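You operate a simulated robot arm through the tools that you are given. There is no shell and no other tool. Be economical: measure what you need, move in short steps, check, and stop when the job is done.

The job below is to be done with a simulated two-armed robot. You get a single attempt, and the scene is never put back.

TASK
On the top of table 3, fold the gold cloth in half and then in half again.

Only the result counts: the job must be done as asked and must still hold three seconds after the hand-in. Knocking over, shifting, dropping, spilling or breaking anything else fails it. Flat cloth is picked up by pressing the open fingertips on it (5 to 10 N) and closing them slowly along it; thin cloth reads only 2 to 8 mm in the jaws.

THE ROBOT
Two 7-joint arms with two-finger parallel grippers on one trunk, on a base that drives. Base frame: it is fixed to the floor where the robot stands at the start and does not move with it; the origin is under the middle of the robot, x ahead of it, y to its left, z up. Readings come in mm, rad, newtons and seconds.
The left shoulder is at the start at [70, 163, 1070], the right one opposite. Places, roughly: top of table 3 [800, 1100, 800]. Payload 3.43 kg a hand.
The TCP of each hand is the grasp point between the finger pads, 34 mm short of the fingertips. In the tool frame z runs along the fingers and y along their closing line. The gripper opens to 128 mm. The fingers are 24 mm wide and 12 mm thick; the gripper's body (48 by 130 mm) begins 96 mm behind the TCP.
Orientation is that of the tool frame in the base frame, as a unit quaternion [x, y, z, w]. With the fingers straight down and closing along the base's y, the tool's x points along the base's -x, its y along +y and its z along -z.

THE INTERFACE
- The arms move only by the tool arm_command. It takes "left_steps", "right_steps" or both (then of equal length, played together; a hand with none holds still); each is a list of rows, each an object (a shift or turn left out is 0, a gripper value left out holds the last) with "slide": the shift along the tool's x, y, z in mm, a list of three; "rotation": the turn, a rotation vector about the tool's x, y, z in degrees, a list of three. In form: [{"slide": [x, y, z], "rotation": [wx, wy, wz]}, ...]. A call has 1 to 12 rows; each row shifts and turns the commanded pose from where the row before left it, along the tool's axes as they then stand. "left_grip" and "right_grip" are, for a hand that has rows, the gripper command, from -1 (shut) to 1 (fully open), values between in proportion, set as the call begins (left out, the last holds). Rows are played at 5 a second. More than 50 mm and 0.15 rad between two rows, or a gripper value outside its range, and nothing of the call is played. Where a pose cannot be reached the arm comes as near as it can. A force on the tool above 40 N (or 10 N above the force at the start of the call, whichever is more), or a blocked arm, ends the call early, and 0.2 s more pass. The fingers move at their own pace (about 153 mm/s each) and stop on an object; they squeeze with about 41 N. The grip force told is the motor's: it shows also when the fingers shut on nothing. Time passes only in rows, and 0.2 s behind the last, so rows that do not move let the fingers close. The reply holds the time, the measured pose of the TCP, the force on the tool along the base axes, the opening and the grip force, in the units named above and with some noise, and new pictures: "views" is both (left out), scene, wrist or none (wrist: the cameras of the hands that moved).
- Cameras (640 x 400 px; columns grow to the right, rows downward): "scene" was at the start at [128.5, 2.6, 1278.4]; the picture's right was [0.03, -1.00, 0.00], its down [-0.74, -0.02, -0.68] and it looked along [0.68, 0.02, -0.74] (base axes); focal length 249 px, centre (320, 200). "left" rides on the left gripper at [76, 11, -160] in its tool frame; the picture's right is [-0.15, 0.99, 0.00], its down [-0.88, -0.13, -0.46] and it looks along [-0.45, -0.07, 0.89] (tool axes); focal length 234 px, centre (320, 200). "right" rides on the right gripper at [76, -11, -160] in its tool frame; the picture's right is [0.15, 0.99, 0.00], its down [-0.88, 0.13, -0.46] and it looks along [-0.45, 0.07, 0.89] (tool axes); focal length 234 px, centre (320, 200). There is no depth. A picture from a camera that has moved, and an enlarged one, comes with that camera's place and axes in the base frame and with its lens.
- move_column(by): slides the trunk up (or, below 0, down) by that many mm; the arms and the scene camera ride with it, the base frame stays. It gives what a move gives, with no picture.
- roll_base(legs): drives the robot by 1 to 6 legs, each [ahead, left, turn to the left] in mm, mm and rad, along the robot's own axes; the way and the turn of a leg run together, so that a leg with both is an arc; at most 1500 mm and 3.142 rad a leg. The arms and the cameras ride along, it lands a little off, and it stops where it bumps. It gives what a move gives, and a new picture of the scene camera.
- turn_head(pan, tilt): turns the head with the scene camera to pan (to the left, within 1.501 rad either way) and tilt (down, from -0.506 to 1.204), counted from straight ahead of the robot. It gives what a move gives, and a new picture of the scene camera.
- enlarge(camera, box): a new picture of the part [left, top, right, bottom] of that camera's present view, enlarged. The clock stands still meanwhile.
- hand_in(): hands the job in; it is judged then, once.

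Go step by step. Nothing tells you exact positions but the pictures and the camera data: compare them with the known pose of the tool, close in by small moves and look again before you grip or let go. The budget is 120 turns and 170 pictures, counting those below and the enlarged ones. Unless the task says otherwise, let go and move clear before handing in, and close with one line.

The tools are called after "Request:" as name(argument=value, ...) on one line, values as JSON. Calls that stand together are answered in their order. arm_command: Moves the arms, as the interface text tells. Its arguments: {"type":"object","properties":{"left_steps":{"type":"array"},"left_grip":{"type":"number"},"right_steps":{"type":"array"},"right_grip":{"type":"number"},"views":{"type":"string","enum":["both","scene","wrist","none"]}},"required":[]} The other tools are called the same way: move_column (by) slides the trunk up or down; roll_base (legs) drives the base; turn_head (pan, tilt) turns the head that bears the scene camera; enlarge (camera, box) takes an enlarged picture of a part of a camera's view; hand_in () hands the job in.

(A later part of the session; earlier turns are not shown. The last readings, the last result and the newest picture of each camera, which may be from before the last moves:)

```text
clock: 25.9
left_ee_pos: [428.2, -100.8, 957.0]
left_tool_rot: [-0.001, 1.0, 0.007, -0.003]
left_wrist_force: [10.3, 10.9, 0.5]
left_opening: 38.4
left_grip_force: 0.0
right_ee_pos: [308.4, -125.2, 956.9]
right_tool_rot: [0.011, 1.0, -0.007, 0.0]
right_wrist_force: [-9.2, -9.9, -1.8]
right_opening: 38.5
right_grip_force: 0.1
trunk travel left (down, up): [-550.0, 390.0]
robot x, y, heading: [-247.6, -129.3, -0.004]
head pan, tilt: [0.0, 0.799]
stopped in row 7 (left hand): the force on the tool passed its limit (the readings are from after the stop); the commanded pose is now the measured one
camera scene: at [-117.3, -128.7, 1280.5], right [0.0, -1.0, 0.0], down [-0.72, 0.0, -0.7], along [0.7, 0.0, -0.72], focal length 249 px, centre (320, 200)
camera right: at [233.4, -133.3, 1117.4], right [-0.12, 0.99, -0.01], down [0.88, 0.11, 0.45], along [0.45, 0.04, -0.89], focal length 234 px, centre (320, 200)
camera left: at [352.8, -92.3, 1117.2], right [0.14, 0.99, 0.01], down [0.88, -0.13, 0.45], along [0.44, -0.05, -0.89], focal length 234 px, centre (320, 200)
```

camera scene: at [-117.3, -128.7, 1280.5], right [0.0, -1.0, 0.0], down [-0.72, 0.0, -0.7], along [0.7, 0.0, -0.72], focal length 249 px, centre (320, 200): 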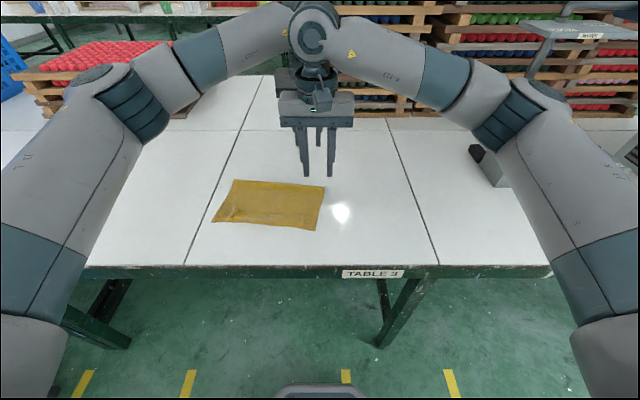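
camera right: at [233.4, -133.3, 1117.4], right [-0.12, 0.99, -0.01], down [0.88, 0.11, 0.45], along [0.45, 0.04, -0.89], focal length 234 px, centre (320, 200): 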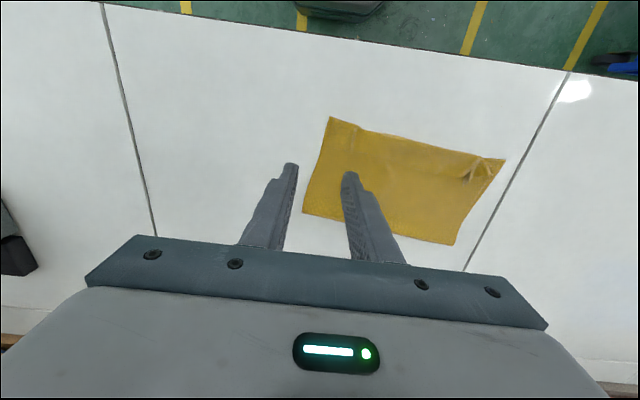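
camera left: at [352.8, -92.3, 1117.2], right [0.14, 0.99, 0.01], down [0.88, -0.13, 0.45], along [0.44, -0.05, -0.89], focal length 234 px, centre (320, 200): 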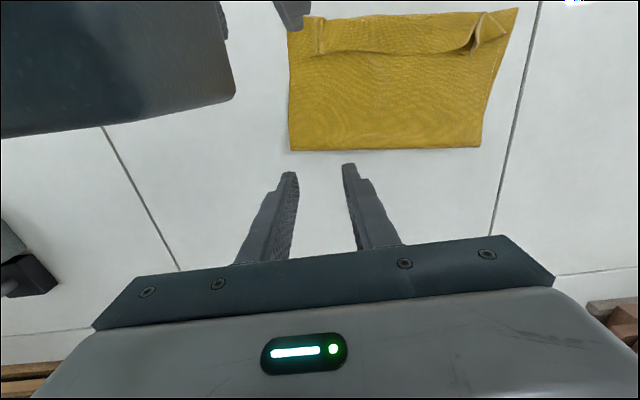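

The wrists touch at that spacing, so I'll lean the right hand back about 30° to separate them. Then yaw both 7° to match the cloth edge.

Request:
arm_command(right_steps=[{"slide": [30, -5, 0]}, {"slide": [5, 0, 0], "rotation": [0, -7.5, 0]}, {"rotation": [0, -7.5, 0]}, {"rotation": [0, -7.5, 0]}, {"rotation": [0, -7.5, 0]}, {"slide": [0, 25, 0]}, {"rotation": [3.5, 0, 6.06]}, {"slide": [0, 0, 0]}], left_steps=[{"slide": [0, 0, 0]}, {"slide": [0, 0, 0]}, {"slide": [0, 0, 0]}, {"slide": [0, 0, 0]}, {"slide": [0, 0, 0]}, {"slide": [0, -25, 0]}, {"rotation": [0, 0, 7]}, {"slide": [0, 0, 0]}], views="both")

```text
clock: 27.7
left_ee_pos: [426.0, -127.0, 956.9]
left_tool_rot: [0.06, 0.998, 0.007, -0.004]
left_wrist_force: [0.7, -0.7, -0.3]
left_opening: 38.3
left_grip_force: 0.1
right_ee_pos: [274.2, -104.2, 957.6]
right_tool_rot: [0.07, 0.963, -0.025, 0.259]
right_wrist_force: [0.3, -0.3, -0.1]
right_opening: 38.3
right_grip_force: 0.0
trunk travel left (down, up): [-550.0, 390.0]
robot x, y, heading: [-246.8, -128.3, -0.005]
head pan, tilt: [0.0, 0.799]
camera scene: at [-117.5, -129.6, 1280.5], right [0.0, -1.0, 0.0], down [-0.72, 0.0, -0.7], along [0.7, 0.0, -0.72], focal length 249 px, centre (320, 200)
camera right: at [129.5, -93.8, 1057.6], right [0.02, 1.0, -0.08], down [0.55, 0.06, 0.83], along [0.84, -0.06, -0.54], focal length 234 px, centre (320, 200)
camera left: at [353.8, -110.0, 1116.9], right [0.26, 0.96, 0.01], down [0.86, -0.24, 0.45], along [0.43, -0.11, -0.89], focal length 234 px, centre (320, 200)
```

scene: 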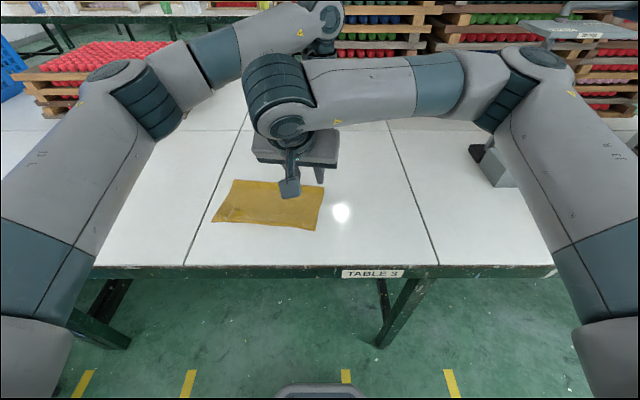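
right: 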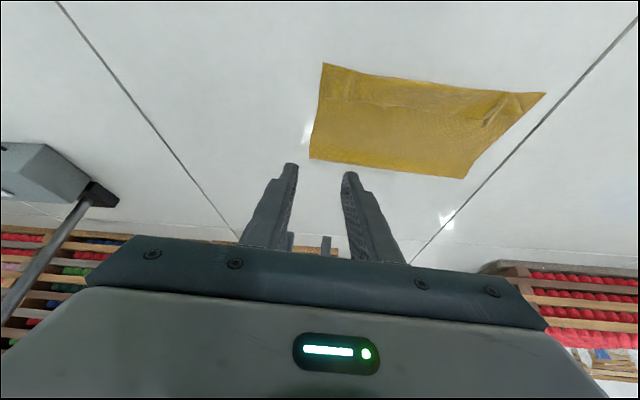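
left: 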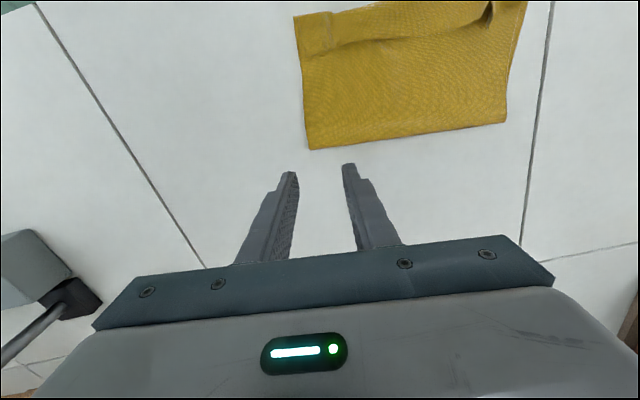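

No contact now. Lowering both to just above the cloth.

Request:
arm_command(right_steps=[{"slide": [16.4, 0, 33]}, {"slide": [16.4, 0, 33]}, {"slide": [16.4, 0, 33]}, {"slide": [16.4, 0, 33]}, {"slide": [0, 0, 0]}], left_steps=[{"slide": [0, 0, 36.7]}, {"slide": [0, 0, 36.7]}, {"slide": [0, 0, 36.7]}, {"slide": [0, 0, 36.7]}, {"slide": [0, 0, 0]}], views="wrist")

```text
clock: 28.9
left_ee_pos: [425.1, -125.2, 808.4]
left_tool_rot: [0.061, 0.998, 0.006, -0.003]
left_wrist_force: [0.0, -0.3, -0.5]
left_opening: 38.4
left_grip_force: 0.1
right_ee_pos: [283.4, -107.2, 808.8]
right_tool_rot: [0.07, 0.963, -0.026, 0.259]
right_wrist_force: [-0.6, 0.7, 0.2]
right_opening: 38.4
right_grip_force: 0.0
trunk travel left (down, up): [-550.0, 390.0]
robot x, y, heading: [-247.5, -129.1, -0.003]
head pan, tilt: [0.0, 0.799]
camera right: at [138.1, -97.2, 909.6], right [0.02, 1.0, -0.08], down [0.55, 0.06, 0.83], along [0.84, -0.06, -0.54], focal length 234 px, centre (320, 200)
camera left: at [352.8, -108.0, 970.0], right [0.26, 0.96, 0.01], down [0.86, -0.24, 0.45], along [0.43, -0.11, -0.89], focal length 234 px, centre (320, 200)
```

right: 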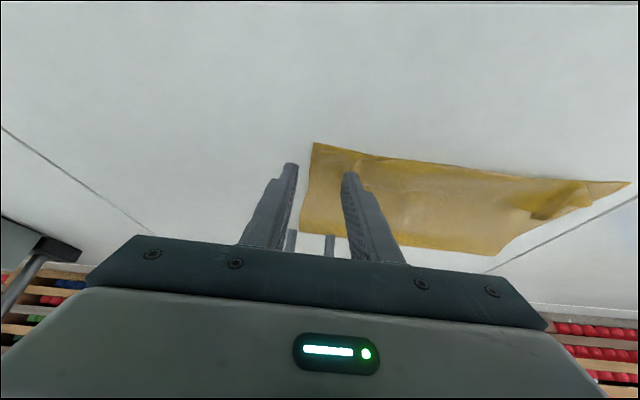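
left: 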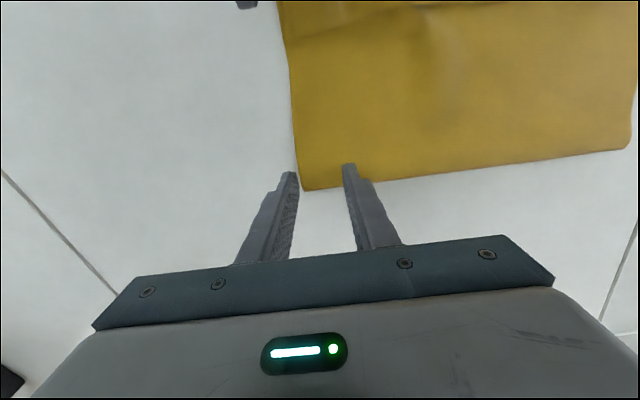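

Left's outer finger sits just at the cloth edge and the right's is slightly outside it. Small corrections, then press down.

Request:
arm_command(right_steps=[{"slide": [0, 4, 0]}, {"slide": [4, 0, 7]}, {"slide": [2.5, 0, 4.3]}, {"slide": [1.5, 0, 2.6]}, {"slide": [0, 0, 0]}], left_steps=[{"slide": [5, -5, 0]}, {"slide": [0, 0, 8]}, {"slide": [0, 0, 5]}, {"slide": [0, 0, 3]}, {"slide": [0, 0, 0]}], views="wrist")

```text
clock: 30.1
left_ee_pos: [419.4, -129.4, 796.2]
left_tool_rot: [0.06, 0.998, 0.007, -0.002]
left_wrist_force: [1.7, -0.8, 4.2]
left_opening: 38.5
left_grip_force: 0.6
right_ee_pos: [283.9, -103.1, 796.5]
right_tool_rot: [0.071, 0.962, -0.023, 0.263]
right_wrist_force: [3.5, -1.1, 32.4]
right_opening: 37.7
right_grip_force: 0.1
trunk travel left (down, up): [-550.0, 390.0]
robot x, y, heading: [-247.3, -125.8, -0.002]
head pan, tilt: [0.0, 0.799]
camera right: at [138.1, -92.9, 897.2], right [0.02, 1.0, -0.08], down [0.54, 0.06, 0.84], along [0.84, -0.06, -0.54], focal length 234 px, centre (320, 200)
camera left: at [345.2, -112.7, 956.5], right [0.26, 0.96, 0.01], down [0.86, -0.24, 0.45], along [0.44, -0.11, -0.89], focal length 234 px, centre (320, 200)
```

right: 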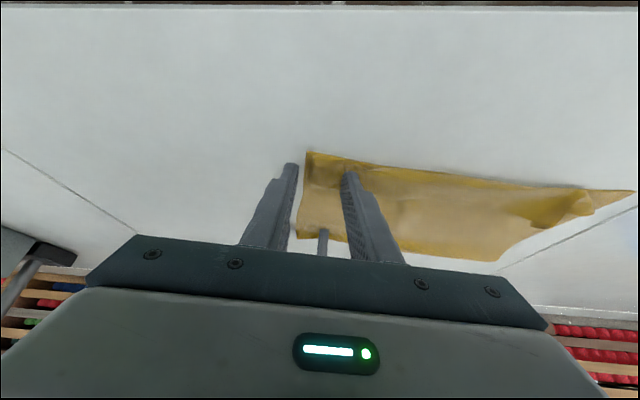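
left: 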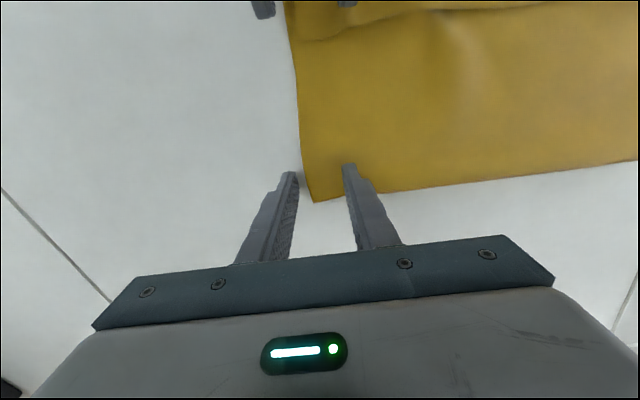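

Right hand is pressing too hard, so I'll ease it, press the left slightly more, and close in steps.

Request:
arm_command(right_steps=[{"slide": [-1.7, 0, -3]}, {"slide": [0, 0, 0]}], left_steps=[{"slide": [0, 0, 1.5]}, {"slide": [0, 0, 0]}], left_grip=-0.6, right_grip=-0.6, views="none")

Request:
arm_command(right_steps=[{"slide": [0, 0, 0]}, {"slide": [0, 0, 0]}], left_steps=[{"slide": [0, 0, 0]}, {"slide": [0, 0, 0]}], left_grip=-0.75, right_grip=-0.75, views="wrist")

```text
clock: 30.7
left_ee_pos: [417.6, -129.2, 796.7]
left_tool_rot: [0.06, 0.998, 0.006, -0.001]
left_wrist_force: [-3.2, 1.3, 23.7]
left_opening: 25.8
left_grip_force: 0.4
right_ee_pos: [280.5, -104.1, 798.2]
right_tool_rot: [0.07, 0.963, -0.025, 0.259]
right_wrist_force: [3.6, -2.0, 11.3]
right_opening: 25.2
right_grip_force: 0.0
trunk travel left (down, up): [-550.0, 390.0]
robot x, y, heading: [-243.1, -131.5, -0.001]
head pan, tilt: [0.0, 0.799]
```

```text
clock: 31.3
left_ee_pos: [418.0, -129.5, 795.9]
left_tool_rot: [0.06, 0.998, 0.006, 0.0]
left_wrist_force: [0.5, -0.9, 33.8]
left_opening: 15.5
left_grip_force: 0.1
right_ee_pos: [281.1, -102.7, 797.5]
right_tool_rot: [0.069, 0.963, -0.025, 0.259]
right_wrist_force: [1.2, 0.4, 2.1]
right_opening: 15.9
right_grip_force: 0.0
trunk travel left (down, up): [-550.0, 390.0]
robot x, y, heading: [-247.9, -126.3, 0.002]
head pan, tilt: [0.0, 0.799]
camera right: at [136.1, -93.1, 898.9], right [0.02, 1.0, -0.09], down [0.55, 0.06, 0.84], along [0.84, -0.06, -0.54], focal length 234 px, centre (320, 200)
camera left: at [344.8, -112.8, 956.1], right [0.26, 0.96, 0.01], down [0.86, -0.24, 0.45], along [0.44, -0.11, -0.89], focal length 234 px, centre (320, 200)
```

right: 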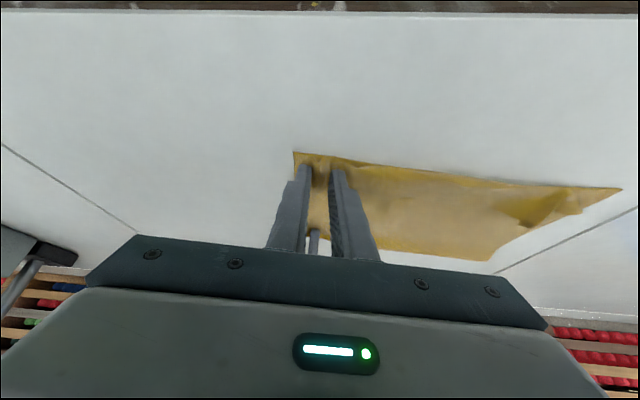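
left: 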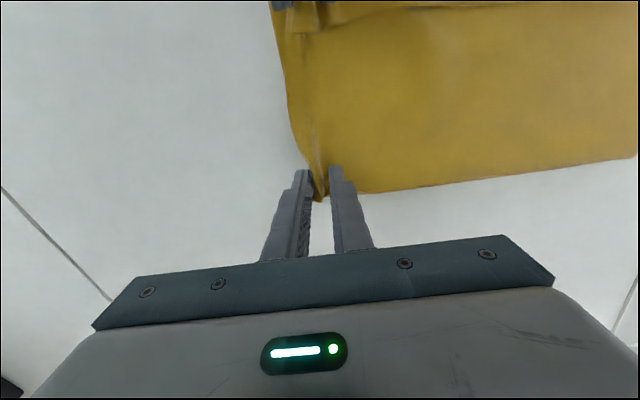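

Both are gathering cloth. I'll trim the pressures and close fully.

Request:
arm_command(right_steps=[{"slide": [0.7, 0, 1.2]}, {"slide": [0, 0, 0]}], left_steps=[{"slide": [0, 0, -2]}, {"slide": [0, 0, 0]}], left_grip=-0.87, right_grip=-0.87, views="none")

Request:
arm_command(right_steps=[{"slide": [0, 0, 0]}, {"slide": [0, 0, 0]}, {"slide": [0, 0, 0]}], left_steps=[{"slide": [0, 0, 0]}, {"slide": [0, 0, 0]}, {"slide": [0, 0, 0]}], left_grip=-1, right_grip=-1, views="wrist")

```text
clock: 31.9
left_ee_pos: [418.0, -129.1, 794.9]
left_tool_rot: [0.06, 0.998, 0.007, -0.002]
left_wrist_force: [2.7, 0.6, 23.8]
left_opening: 9.1
left_grip_force: 0.6
right_ee_pos: [280.9, -103.7, 799.1]
right_tool_rot: [0.07, 0.962, -0.024, 0.261]
right_wrist_force: [-2.2, -0.8, 8.6]
right_opening: 7.6
right_grip_force: 0.0
trunk travel left (down, up): [-550.0, 390.0]
robot x, y, heading: [-246.0, -126.9, 0.001]
head pan, tilt: [0.0, 0.799]
```

```text
clock: 32.7
left_ee_pos: [418.9, -129.4, 795.7]
left_tool_rot: [0.06, 0.998, 0.005, -0.002]
left_wrist_force: [-1.3, -3.2, 22.7]
left_opening: 3.2
left_grip_force: 38.1
right_ee_pos: [281.6, -103.1, 797.4]
right_tool_rot: [0.069, 0.963, -0.024, 0.261]
right_wrist_force: [0.9, 1.9, 8.9]
right_opening: 2.6
right_grip_force: 38.1
trunk travel left (down, up): [-550.0, 390.0]
robot x, y, heading: [-245.7, -127.1, -0.003]
head pan, tilt: [0.0, 0.799]
camera right: at [136.5, -92.9, 898.2], right [0.02, 1.0, -0.08], down [0.54, 0.06, 0.84], along [0.84, -0.06, -0.54], focal length 234 px, centre (320, 200)
camera left: at [344.7, -112.7, 956.5], right [0.26, 0.96, 0.01], down [0.86, -0.24, 0.45], along [0.44, -0.11, -0.89], focal length 234 px, centre (320, 200)
```

right: 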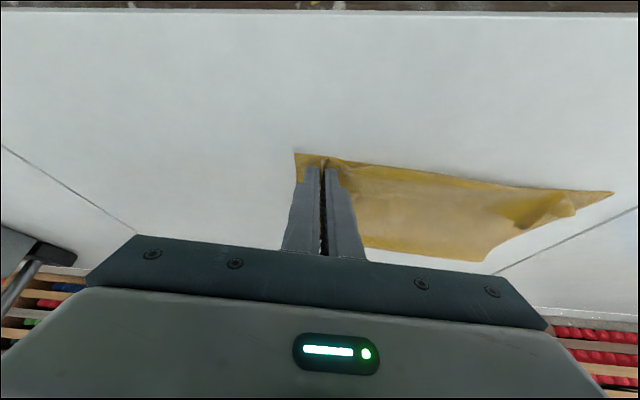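
left: 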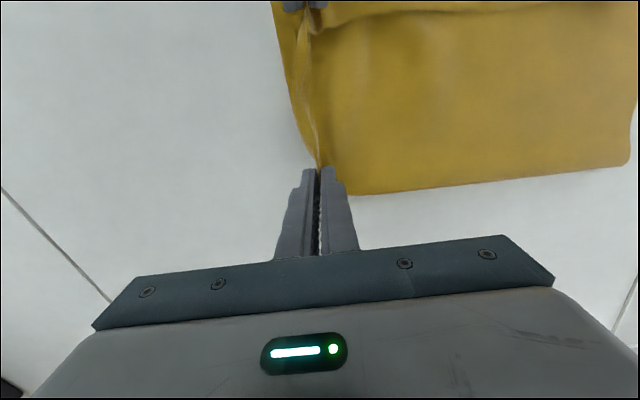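

Readings are 3.2 and 2.6 mm. I'll lift a little and check whether both layers came.

Request:
arm_command(right_steps=[{"slide": [-7, 0, -12]}, {"slide": [-7.5, 0, -13]}, {"slide": [0, 0, 0]}], left_steps=[{"slide": [0, 0, -14]}, {"slide": [0, 0, -15]}, {"slide": [0, 0, 0]}], views="wrist")

Request:
enlarge(camera="right", box=[260, 120, 420, 220])

Request:
enlarge(camera="scene", box=[200, 150, 360, 250])

```text
clock: 33.5
left_ee_pos: [420.6, -128.5, 820.5]
left_tool_rot: [0.059, 0.998, 0.008, -0.004]
left_wrist_force: [0.0, -0.6, -0.3]
left_opening: 3.0
left_grip_force: 38.0
right_ee_pos: [284.2, -103.3, 824.3]
right_tool_rot: [0.07, 0.963, -0.026, 0.258]
right_wrist_force: [0.2, 0.9, -0.7]
right_opening: 2.8
right_grip_force: 37.7
trunk travel left (down, up): [-550.0, 390.0]
robot x, y, heading: [-249.9, -130.5, -0.002]
head pan, tilt: [0.0, 0.799]
camera right: at [139.6, -92.7, 925.2], right [0.02, 1.0, -0.08], down [0.55, 0.06, 0.83], along [0.84, -0.06, -0.54], focal length 234 px, centre (320, 200)
camera left: at [347.7, -112.0, 982.8], right [0.26, 0.96, 0.01], down [0.86, -0.24, 0.45], along [0.43, -0.11, -0.9], focal length 234 px, centre (320, 200)
```

right: 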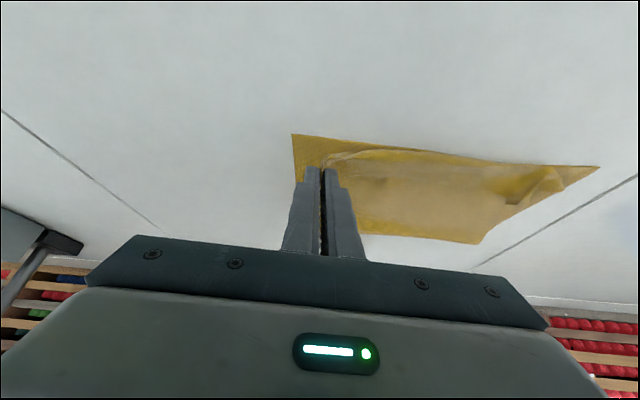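
left: 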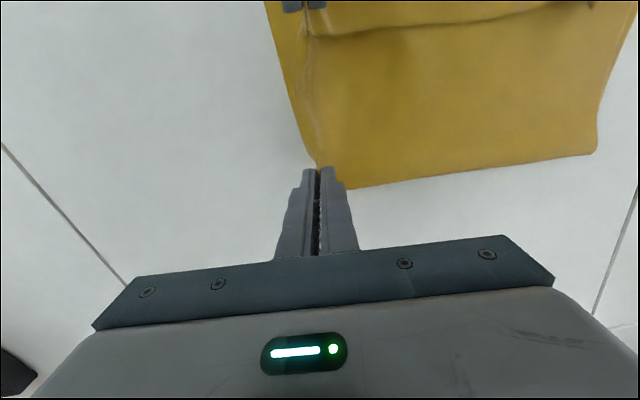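

```text
4.00 times, centred on (340, 170) of right
camera zoom: at [139.6, -92.7, 925.2], right [0.02, 1.0, -0.08], down [0.55, 0.06, 0.83], along [0.84, -0.06, -0.54], focal length 937 px, centre (240, 320)
```

zoom: 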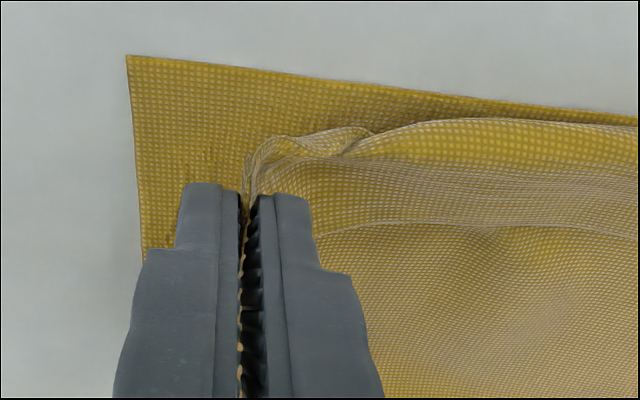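

```text
4.00 times, centred on (280, 200) of scene
camera zoom: at [-116.9, -128.9, 1280.3], right [0.0, -1.0, 0.0], down [-0.72, 0.0, -0.7], along [0.7, 0.0, -0.72], focal length 997 px, centre (480, 200)
```

zoom: 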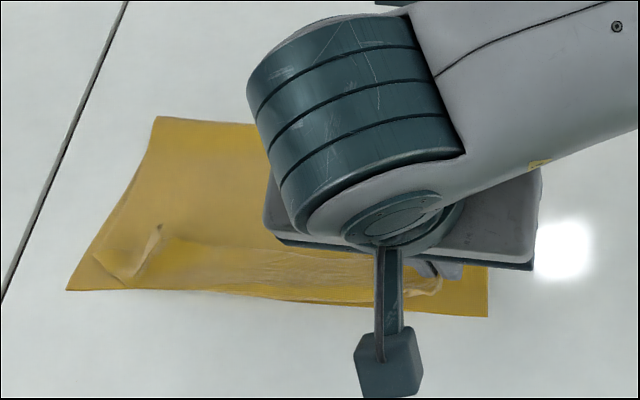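

The right hand has only the top layer, and the bottom corner stays flat, showing about 25 mm beyond it. I'll push the top layer slightly inward and release it. Then I can re-grip with the outer finger on the exposed bottom layer and the inner one on the top layer.

Request:
arm_command(right_steps=[{"slide": [0, 14, 0]}, {"slide": [9, 0, 15.6]}, {"slide": [0, 0, 0]}], left_steps=[{"slide": [0, 0, 0]}, {"slide": [0, 0, 18]}, {"slide": [0, 0, 0]}], views="none")

Request:
arm_command(right_steps=[{"slide": [0, 0, 0]}, {"slide": [0, 0, 0]}, {"slide": [-15, 0, -26]}, {"slide": [-20, 0, -34.6]}, {"slide": [0, 0, 0]}], right_grip=-0.55, views="wrist")

Request:
enlarge(camera="right", box=[220, 20, 540, 220])

```text
clock: 34.3
left_ee_pos: [420.1, -127.5, 804.6]
left_tool_rot: [0.059, 0.998, 0.006, -0.004]
left_wrist_force: [0.0, -0.3, 0.2]
left_opening: 3.2
left_grip_force: 37.5
right_ee_pos: [286.1, -89.5, 806.7]
right_tool_rot: [0.069, 0.963, -0.023, 0.258]
right_wrist_force: [-1.1, 0.3, 0.7]
right_opening: 3.0
right_grip_force: 37.6
trunk travel left (down, up): [-550.0, 390.0]
robot x, y, heading: [-248.1, -126.9, -0.002]
head pan, tilt: [0.0, 0.799]
```

```text
clock: 35.5
left_ee_pos: [419.9, -129.4, 804.6]
left_tool_rot: [0.061, 0.998, 0.006, -0.004]
left_wrist_force: [0.4, 0.1, 0.7]
left_opening: 3.1
left_grip_force: 37.7
right_ee_pos: [286.3, -88.4, 877.2]
right_tool_rot: [0.069, 0.963, -0.023, 0.259]
right_wrist_force: [0.1, 0.7, -0.3]
right_opening: 28.7
right_grip_force: 0.1
trunk travel left (down, up): [-550.0, 390.0]
robot x, y, heading: [-247.0, -127.5, -0.008]
head pan, tilt: [0.0, 0.799]
camera right: at [141.5, -77.5, 978.0], right [0.02, 1.0, -0.08], down [0.55, 0.06, 0.83], along [0.84, -0.06, -0.54], focal length 234 px, centre (320, 200)
```

right: 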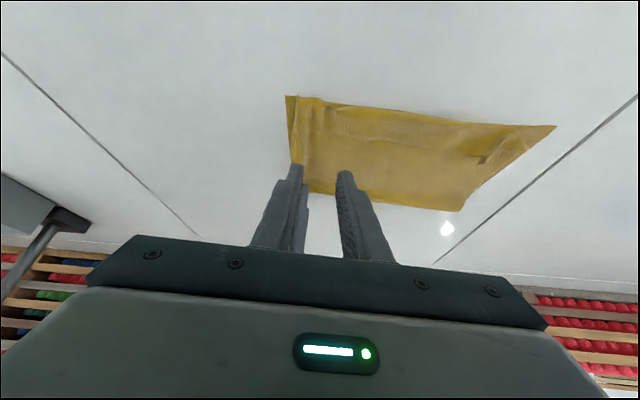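

```text
2.00 times, centred on (380, 120) of right
camera zoom: at [141.5, -77.5, 978.0], right [0.02, 1.0, -0.08], down [0.55, 0.06, 0.83], along [0.84, -0.06, -0.54], focal length 468 px, centre (200, 360)
```

zoom: 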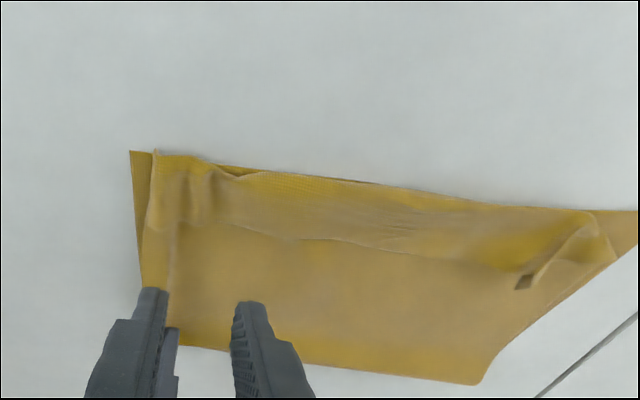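

About 14 mm of the bottom layer is exposed at the near-right corner. I'll aim the outer finger at that strip and the inner one at the top layer.

Request:
arm_command(right_steps=[{"slide": [0, -17, 0]}, {"slide": [17, 0, 29.5]}, {"slide": [18, 0, 31]}, {"slide": [0, 0, 0]}], right_grip=-0.52, views="wrist")

Request:
enlarge(camera="right", box=[260, 120, 420, 220])

```text
clock: 36.5
left_ee_pos: [419.8, -128.1, 805.5]
left_tool_rot: [0.061, 0.998, 0.007, -0.004]
left_wrist_force: [-0.6, 0.3, 0.8]
left_opening: 3.4
left_grip_force: 38.6
right_ee_pos: [283.5, -105.6, 807.4]
right_tool_rot: [0.07, 0.963, -0.025, 0.259]
right_wrist_force: [1.0, 0.0, 0.6]
right_opening: 30.8
right_grip_force: 0.0
trunk travel left (down, up): [-550.0, 390.0]
robot x, y, heading: [-247.4, -128.2, -0.001]
head pan, tilt: [0.0, 0.799]
camera right: at [138.8, -95.1, 908.3], right [0.02, 1.0, -0.09], down [0.55, 0.06, 0.83], along [0.84, -0.06, -0.54], focal length 234 px, centre (320, 200)
```

right: 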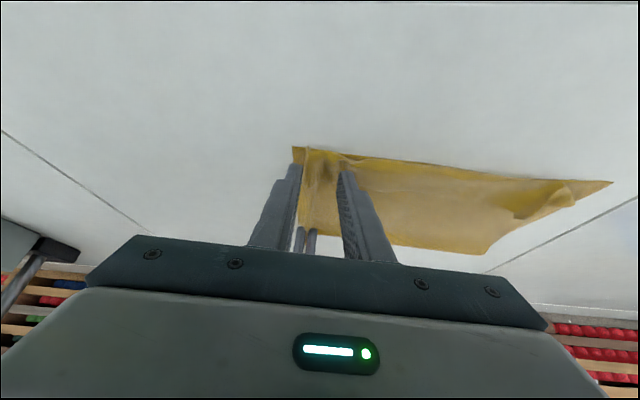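

```text
4.00 times, centred on (340, 170) of right
camera zoom: at [138.8, -95.1, 908.3], right [0.02, 1.0, -0.09], down [0.55, 0.06, 0.83], along [0.84, -0.06, -0.54], focal length 937 px, centre (240, 320)
```

zoom: 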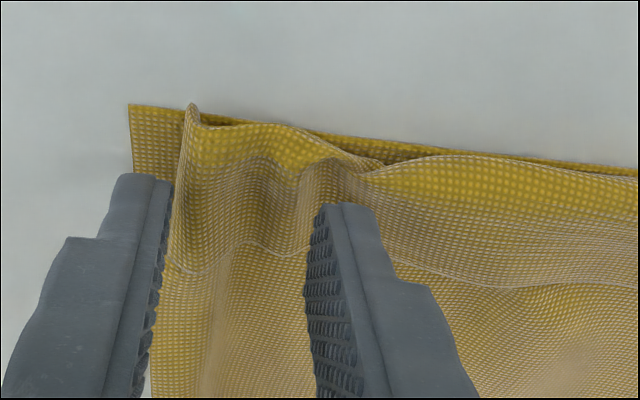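

The outer finger lines up with the exposed bottom strip. Pressing down and closing in steps.

Request:
arm_command(right_steps=[{"slide": [5.3, 0, 4]}, {"slide": [5, 0, 3.9]}, {"slide": [0, 0, 0]}], views="none")

Request:
arm_command(right_steps=[{"slide": [0.5, 0, 0.9]}, {"slide": [0, 0, 0]}], right_grip=-0.68, views="none")

Request:
enlarge(camera="right", box=[260, 120, 420, 220])

```text
clock: 37.3
left_ee_pos: [420.3, -129.4, 805.6]
left_tool_rot: [0.061, 0.998, 0.007, -0.003]
left_wrist_force: [-0.2, 0.2, 0.6]
left_opening: 3.1
left_grip_force: 37.4
right_ee_pos: [277.9, -104.3, 797.4]
right_tool_rot: [0.071, 0.962, -0.024, 0.262]
right_wrist_force: [5.2, -0.7, 19.1]
right_opening: 30.2
right_grip_force: 0.0
trunk travel left (down, up): [-550.0, 390.0]
robot x, y, heading: [-246.0, -135.8, -0.005]
head pan, tilt: [0.0, 0.799]
```

```text
clock: 37.9
left_ee_pos: [418.0, -128.3, 807.5]
left_tool_rot: [0.059, 0.998, 0.007, -0.002]
left_wrist_force: [-0.5, -1.3, -0.2]
left_opening: 3.4
left_grip_force: 37.5
right_ee_pos: [279.1, -103.5, 797.2]
right_tool_rot: [0.07, 0.962, -0.022, 0.262]
right_wrist_force: [3.9, 8.9, 37.4]
right_opening: 17.6
right_grip_force: 6.1
trunk travel left (down, up): [-550.0, 390.0]
robot x, y, heading: [-246.7, -129.8, -0.003]
head pan, tilt: [0.0, 0.799]
```

```text
4.00 times, centred on (340, 170) of right
camera zoom: at [132.4, -94.1, 897.4], right [0.02, 1.0, -0.08], down [0.54, 0.06, 0.84], along [0.84, -0.06, -0.54], focal length 937 px, centre (240, 320)
```

zoom: 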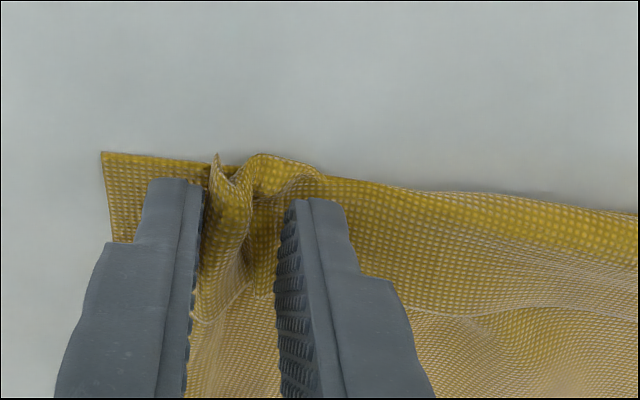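

The bottom layer is starting to ruck against the top. Easing the pressure slightly and continuing to close.

Request:
arm_command(right_steps=[{"slide": [-0.7, 0, -1.2]}, {"slide": [0, 0, 0]}], right_grip=-0.84, views="none")

Request:
arm_command(right_steps=[{"slide": [0, 0, 0]}, {"slide": [0, 0, 0]}, {"slide": [0, 0, 0]}], right_grip=-1, views="none")

Request:
arm_command(right_steps=[{"slide": [-7, 0, -12]}, {"slide": [-7.5, 0, -13]}, {"slide": [0, 0, 0]}], views="none")

Request:
enlarge(camera="right", box=[260, 120, 420, 220])

```text
clock: 38.5
left_ee_pos: [417.3, -127.7, 806.9]
left_tool_rot: [0.06, 0.998, 0.008, -0.003]
left_wrist_force: [0.0, -0.9, 0.2]
left_opening: 3.0
left_grip_force: 37.6
right_ee_pos: [276.9, -104.5, 797.4]
right_tool_rot: [0.07, 0.963, -0.024, 0.26]
right_wrist_force: [0.1, 1.6, 38.0]
right_opening: 10.8
right_grip_force: 0.7
trunk travel left (down, up): [-550.0, 390.0]
robot x, y, heading: [-247.7, -128.0, 0.002]
head pan, tilt: [0.0, 0.799]
```

```text
clock: 39.3
left_ee_pos: [417.5, -129.0, 806.8]
left_tool_rot: [0.06, 0.998, 0.006, -0.002]
left_wrist_force: [0.2, 0.1, 1.3]
left_opening: 3.3
left_grip_force: 37.5
right_ee_pos: [276.2, -104.4, 797.0]
right_tool_rot: [0.07, 0.963, -0.024, 0.261]
right_wrist_force: [1.1, 5.2, 38.8]
right_opening: 4.8
right_grip_force: 39.2
trunk travel left (down, up): [-550.0, 390.0]
robot x, y, heading: [-244.3, -127.4, -0.002]
head pan, tilt: [0.0, 0.799]
```

```text
clock: 40.1
left_ee_pos: [419.9, -128.6, 804.9]
left_tool_rot: [0.06, 0.998, 0.007, -0.004]
left_wrist_force: [-0.1, -0.4, -0.1]
left_opening: 3.1
left_grip_force: 37.7
right_ee_pos: [279.4, -105.0, 823.7]
right_tool_rot: [0.069, 0.963, -0.025, 0.258]
right_wrist_force: [1.1, 0.0, -1.3]
right_opening: 4.0
right_grip_force: 37.9
trunk travel left (down, up): [-550.0, 390.0]
robot x, y, heading: [-245.6, -130.4, -0.002]
head pan, tilt: [0.0, 0.799]
```

```text
4.00 times, centred on (340, 170) of right
camera zoom: at [134.4, -95.1, 924.4], right [0.02, 1.0, -0.09], down [0.55, 0.06, 0.83], along [0.84, -0.06, -0.55], focal length 937 px, centre (240, 320)
```

zoom: 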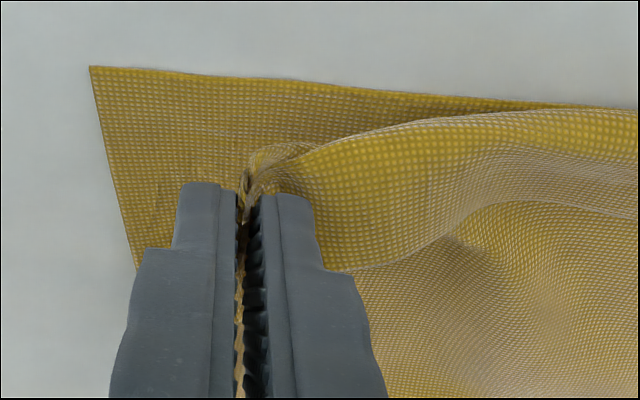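

Only the top layer came again, but the bottom corner now lies well exposed on its own. So I'll fold in sequence: carry the crease and the top corner over to the left, then bring the bare bottom corner over afterwards. First, lift.

Request:
arm_command(right_steps=[{"slide": [-14, 17, -24]}, {"slide": [-14, 18, -24]}, {"slide": [0, 0, 0]}], left_steps=[{"slide": [0, 17, -40]}, {"slide": [0, 18, -40]}, {"slide": [0, 0, 0]}], views="both")

```text
clock: 40.9
left_ee_pos: [425.3, -95.6, 885.6]
left_tool_rot: [0.061, 0.998, 0.006, -0.004]
left_wrist_force: [-0.7, 0.2, -0.2]
left_opening: 3.1
left_grip_force: 37.9
right_ee_pos: [285.1, -70.6, 879.1]
right_tool_rot: [0.07, 0.963, -0.024, 0.258]
right_wrist_force: [0.2, -0.1, 0.1]
right_opening: 3.7
right_grip_force: 38.0
trunk travel left (down, up): [-550.0, 390.0]
robot x, y, heading: [-245.8, -123.9, -0.001]
head pan, tilt: [0.0, 0.799]
camera scene: at [-117.0, -129.5, 1280.4], right [0.0, -1.0, 0.0], down [-0.72, 0.0, -0.7], along [0.7, 0.0, -0.72], focal length 249 px, centre (320, 200)
camera right: at [139.6, -59.5, 980.2], right [0.02, 1.0, -0.08], down [0.55, 0.06, 0.83], along [0.84, -0.06, -0.55], focal length 234 px, centre (320, 200)
camera left: at [351.8, -79.2, 1047.3], right [0.26, 0.96, 0.01], down [0.86, -0.24, 0.45], along [0.43, -0.11, -0.89], focal length 234 px, centre (320, 200)
```

scene: 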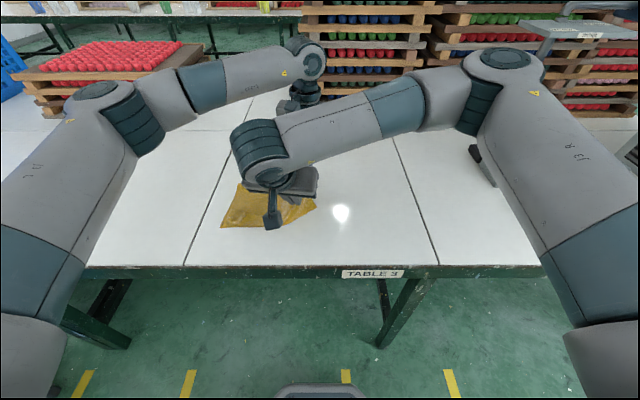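
right: 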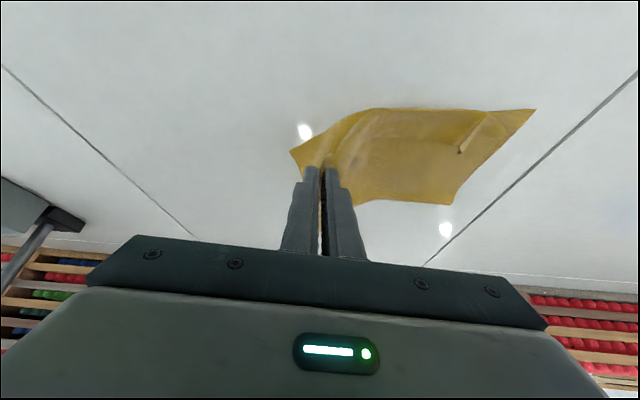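
left: 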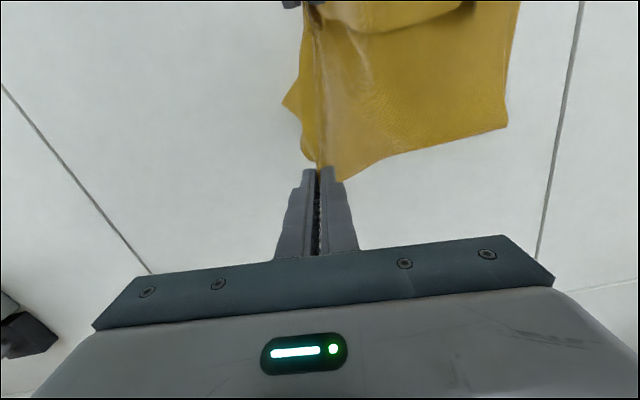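

The bottom corner is lifting along with the rest because the crease carries both layers. Now driving left to bring the edge over.

Request:
roll_base(legs=[[0, 130, 0]])

Request:
enlarge(camera="right", box=[160, 0, 640, 300])

Request:
enlarge(camera="left", box=[160, 0, 640, 300])

```text
clock: 42.2
left_ee_pos: [424.5, 34.7, 884.9]
left_tool_rot: [0.061, 0.998, 0.007, -0.004]
left_wrist_force: [-0.4, 0.7, -0.4]
left_opening: 3.3
left_grip_force: 37.9
right_ee_pos: [284.4, 61.3, 879.6]
right_tool_rot: [0.069, 0.963, -0.025, 0.258]
right_wrist_force: [0.1, 0.5, 0.0]
right_opening: 3.6
right_grip_force: 38.1
trunk travel left (down, up): [-550.0, 390.0]
robot x, y, heading: [-246.8, 1.2, -0.004]
head pan, tilt: [0.0, 0.799]
camera scene: at [-117.6, 2.1, 1280.5], right [0.0, -1.0, 0.0], down [-0.72, 0.0, -0.7], along [0.7, 0.0, -0.72], focal length 249 px, centre (320, 200)
```

scene: 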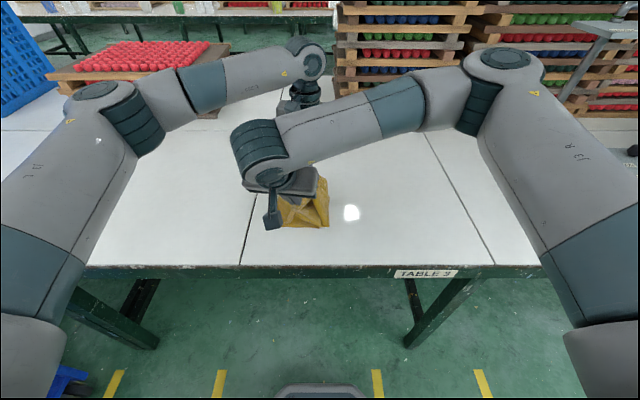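

```text
1.33 times, centred on (400, 150) of right
camera zoom: at [139.1, 71.7, 980.2], right [0.02, 1.0, -0.09], down [0.55, 0.06, 0.83], along [0.84, -0.06, -0.54], focal length 312 px, centre (213, 267)
```

zoom: 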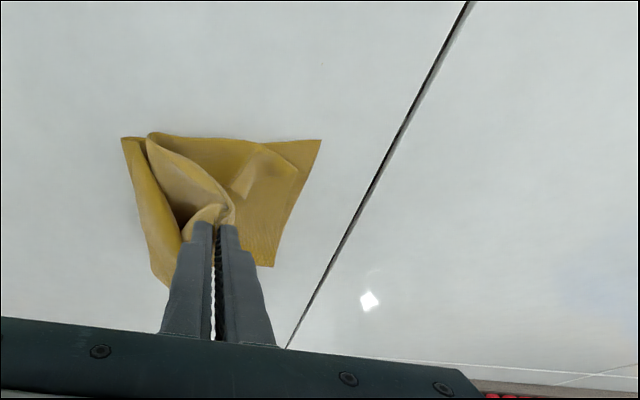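

```text
1.33 times, centred on (400, 150) of left
camera zoom: at [351.4, 52.1, 1047.2], right [0.26, 0.96, 0.01], down [0.86, -0.24, 0.45], along [0.43, -0.11, -0.89], focal length 312 px, centre (213, 267)
```

zoom: 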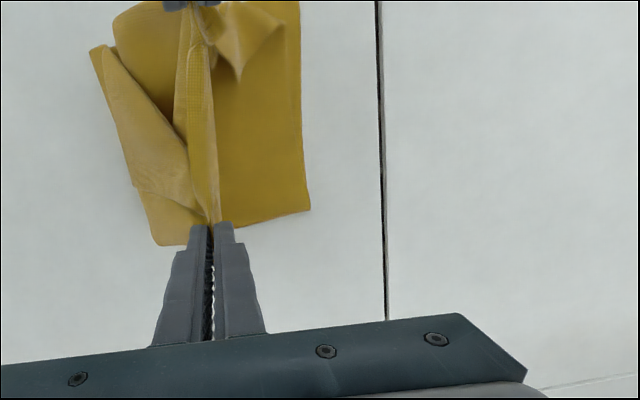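

Both layers have come off the right side; the left edge now runs about (457,121) to (290,135). I'm laying the held edge down there.

Request:
arm_command(right_steps=[{"slide": [5.8, 20, 10]}, {"slide": [5.8, 20, 10]}, {"slide": [12.5, 10, 21.6]}, {"slide": [12.5, 10, 21.6]}, {"slide": [0, 0, 0]}], left_steps=[{"slide": [-1, 25, 12]}, {"slide": [-1, 25, 12]}, {"slide": [0, 12, 26]}, {"slide": [0, 12, 26]}, {"slide": [0, 0, 0]}], views="wrist")

```text
clock: 43.4
left_ee_pos: [434.6, 109.3, 811.2]
left_tool_rot: [0.06, 0.998, 0.007, -0.004]
left_wrist_force: [-0.1, -0.1, 1.1]
left_opening: 3.2
left_grip_force: 37.2
right_ee_pos: [292.4, 119.6, 805.8]
right_tool_rot: [0.07, 0.963, -0.024, 0.259]
right_wrist_force: [1.1, 0.3, 1.1]
right_opening: 3.6
right_grip_force: 38.3
trunk travel left (down, up): [-550.0, 390.0]
robot x, y, heading: [-247.9, 3.0, -0.003]
head pan, tilt: [0.0, 0.799]
camera right: at [147.3, 128.8, 906.6], right [0.02, 1.0, -0.08], down [0.55, 0.06, 0.83], along [0.84, -0.06, -0.54], focal length 234 px, centre (320, 200)
camera left: at [361.3, 125.3, 972.7], right [0.26, 0.96, 0.01], down [0.86, -0.24, 0.45], along [0.43, -0.11, -0.89], focal length 234 px, centre (320, 200)
```

right: 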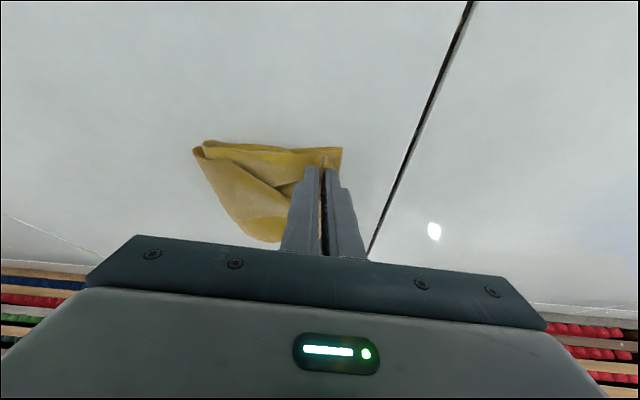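
left: 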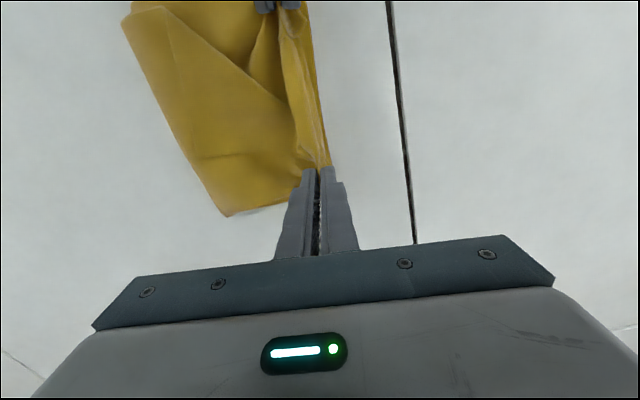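

Lowering the last bit, then releasing and rising straight up.

Request:
arm_command(right_steps=[{"slide": [2.5, 0, 4.3]}, {"slide": [0, 0, 0]}], left_steps=[{"slide": [0, 0, 12]}, {"slide": [0, 0, 0]}], views="none")

Request:
arm_command(right_steps=[{"slide": [0, 0, 0]}, {"slide": [0, 0, 0]}, {"slide": [-10, 0, -17.3]}, {"slide": [-22, 0, -38]}, {"slide": [-22, 0, -38]}, {"slide": [-22, 0, -38]}, {"slide": [0, -45, 0]}], left_steps=[{"slide": [0, 0, 0]}, {"slide": [0, 0, 0]}, {"slide": [0, 0, -20]}, {"slide": [0, 0, -45]}, {"slide": [0, 0, -45]}, {"slide": [0, 0, -45]}, {"slide": [0, 45, 0]}], left_grip=-0.5, right_grip=-0.5, views="both")

```text
clock: 44.0
left_ee_pos: [435.3, 108.5, 800.7]
left_tool_rot: [0.061, 0.998, 0.006, -0.004]
left_wrist_force: [-1.0, 0.7, 5.5]
left_opening: 3.1
left_grip_force: 37.8
right_ee_pos: [293.0, 119.8, 801.1]
right_tool_rot: [0.069, 0.963, -0.024, 0.259]
right_wrist_force: [1.6, 0.1, 2.9]
right_opening: 3.8
right_grip_force: 38.2
trunk travel left (down, up): [-550.0, 390.0]
robot x, y, heading: [-250.3, 3.1, -0.003]
head pan, tilt: [0.0, 0.799]
```

```text
clock: 45.6
left_ee_pos: [442.7, 151.1, 954.5]
left_tool_rot: [0.06, 0.998, 0.006, -0.004]
left_wrist_force: [0.3, -0.2, 0.3]
left_opening: 32.0
left_grip_force: 0.0
right_ee_pos: [286.7, 76.1, 952.8]
right_tool_rot: [0.07, 0.963, -0.024, 0.258]
right_wrist_force: [0.3, 0.3, -0.1]
right_opening: 32.2
right_grip_force: 0.1
trunk travel left (down, up): [-550.0, 390.0]
robot x, y, heading: [-246.5, 2.4, -0.004]
head pan, tilt: [0.0, 0.799]
camera scene: at [-116.6, 1.4, 1280.4], right [0.0, -1.0, 0.0], down [-0.72, 0.0, -0.7], along [0.7, 0.0, -0.72], focal length 249 px, centre (320, 200)
camera right: at [142.1, 87.2, 1053.6], right [0.02, 1.0, -0.08], down [0.55, 0.06, 0.83], along [0.84, -0.06, -0.55], focal length 234 px, centre (320, 200)
camera left: at [369.9, 167.7, 1115.8], right [0.26, 0.96, 0.01], down [0.86, -0.24, 0.45], along [0.43, -0.11, -0.9], focal length 234 px, centre (320, 200)
```

scene: 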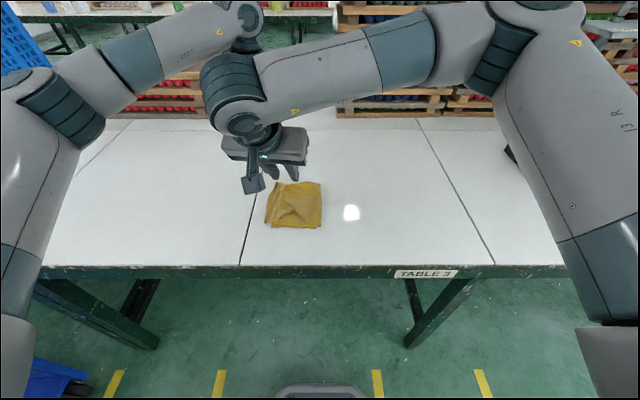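
right: 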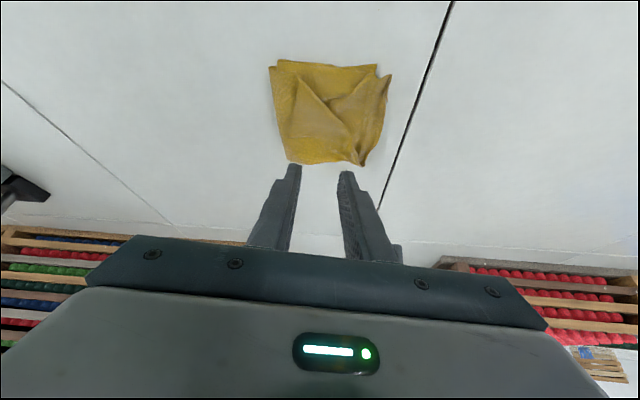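
left: 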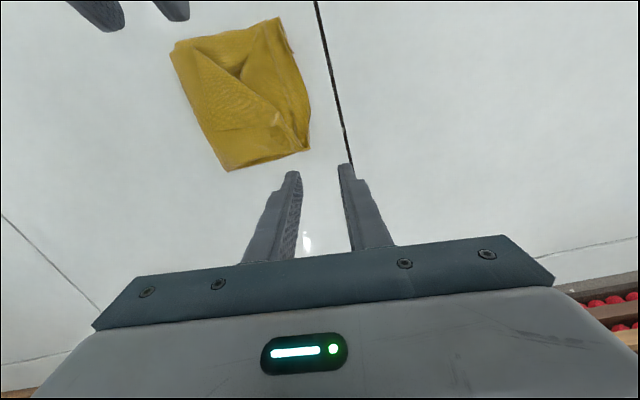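

It's nearly a neat quarter already. I'll enlarge from all three cameras.

Request:
enlarge(camera="scene", box=[246, 170, 342, 240])

Request:
enlarge(camera="right", box=[240, 40, 432, 180])

Request:
enlarge(camera="left", box=[140, 0, 360, 180])

```text
5.71 times, centred on (294, 205) of scene
camera zoom: at [-116.6, 1.4, 1280.4], right [0.0, -1.0, 0.0], down [-0.72, 0.0, -0.7], along [0.7, 0.0, -0.72], focal length 1425 px, centre (469, 171)
```

zoom: 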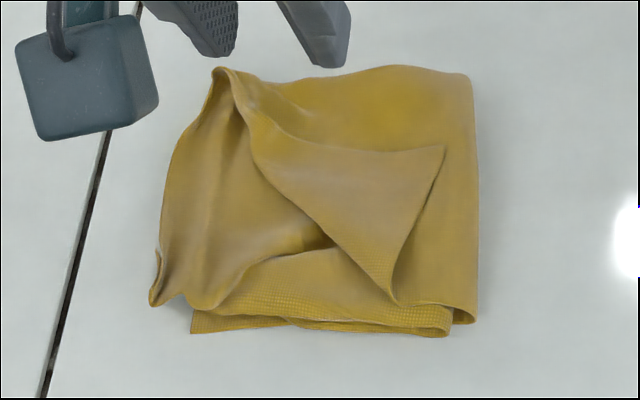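

```text
2.86 times, centred on (336, 110) of right
camera zoom: at [142.1, 87.2, 1053.6], right [0.02, 1.0, -0.08], down [0.55, 0.06, 0.83], along [0.84, -0.06, -0.55], focal length 669 px, centre (274, 457)
```

zoom: 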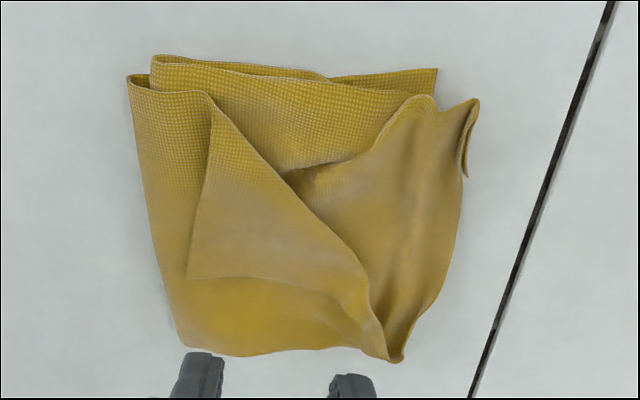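

```text
2.22 times, centred on (250, 90) of left
camera zoom: at [369.9, 167.7, 1115.8], right [0.26, 0.96, 0.01], down [0.86, -0.24, 0.45], along [0.43, -0.11, -0.9], focal length 520 px, centre (476, 444)
```

zoom: 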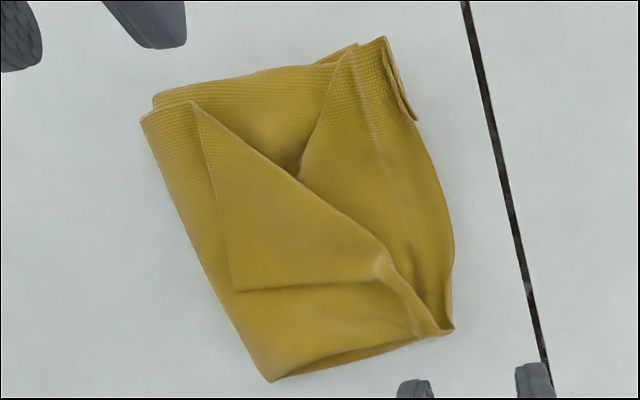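

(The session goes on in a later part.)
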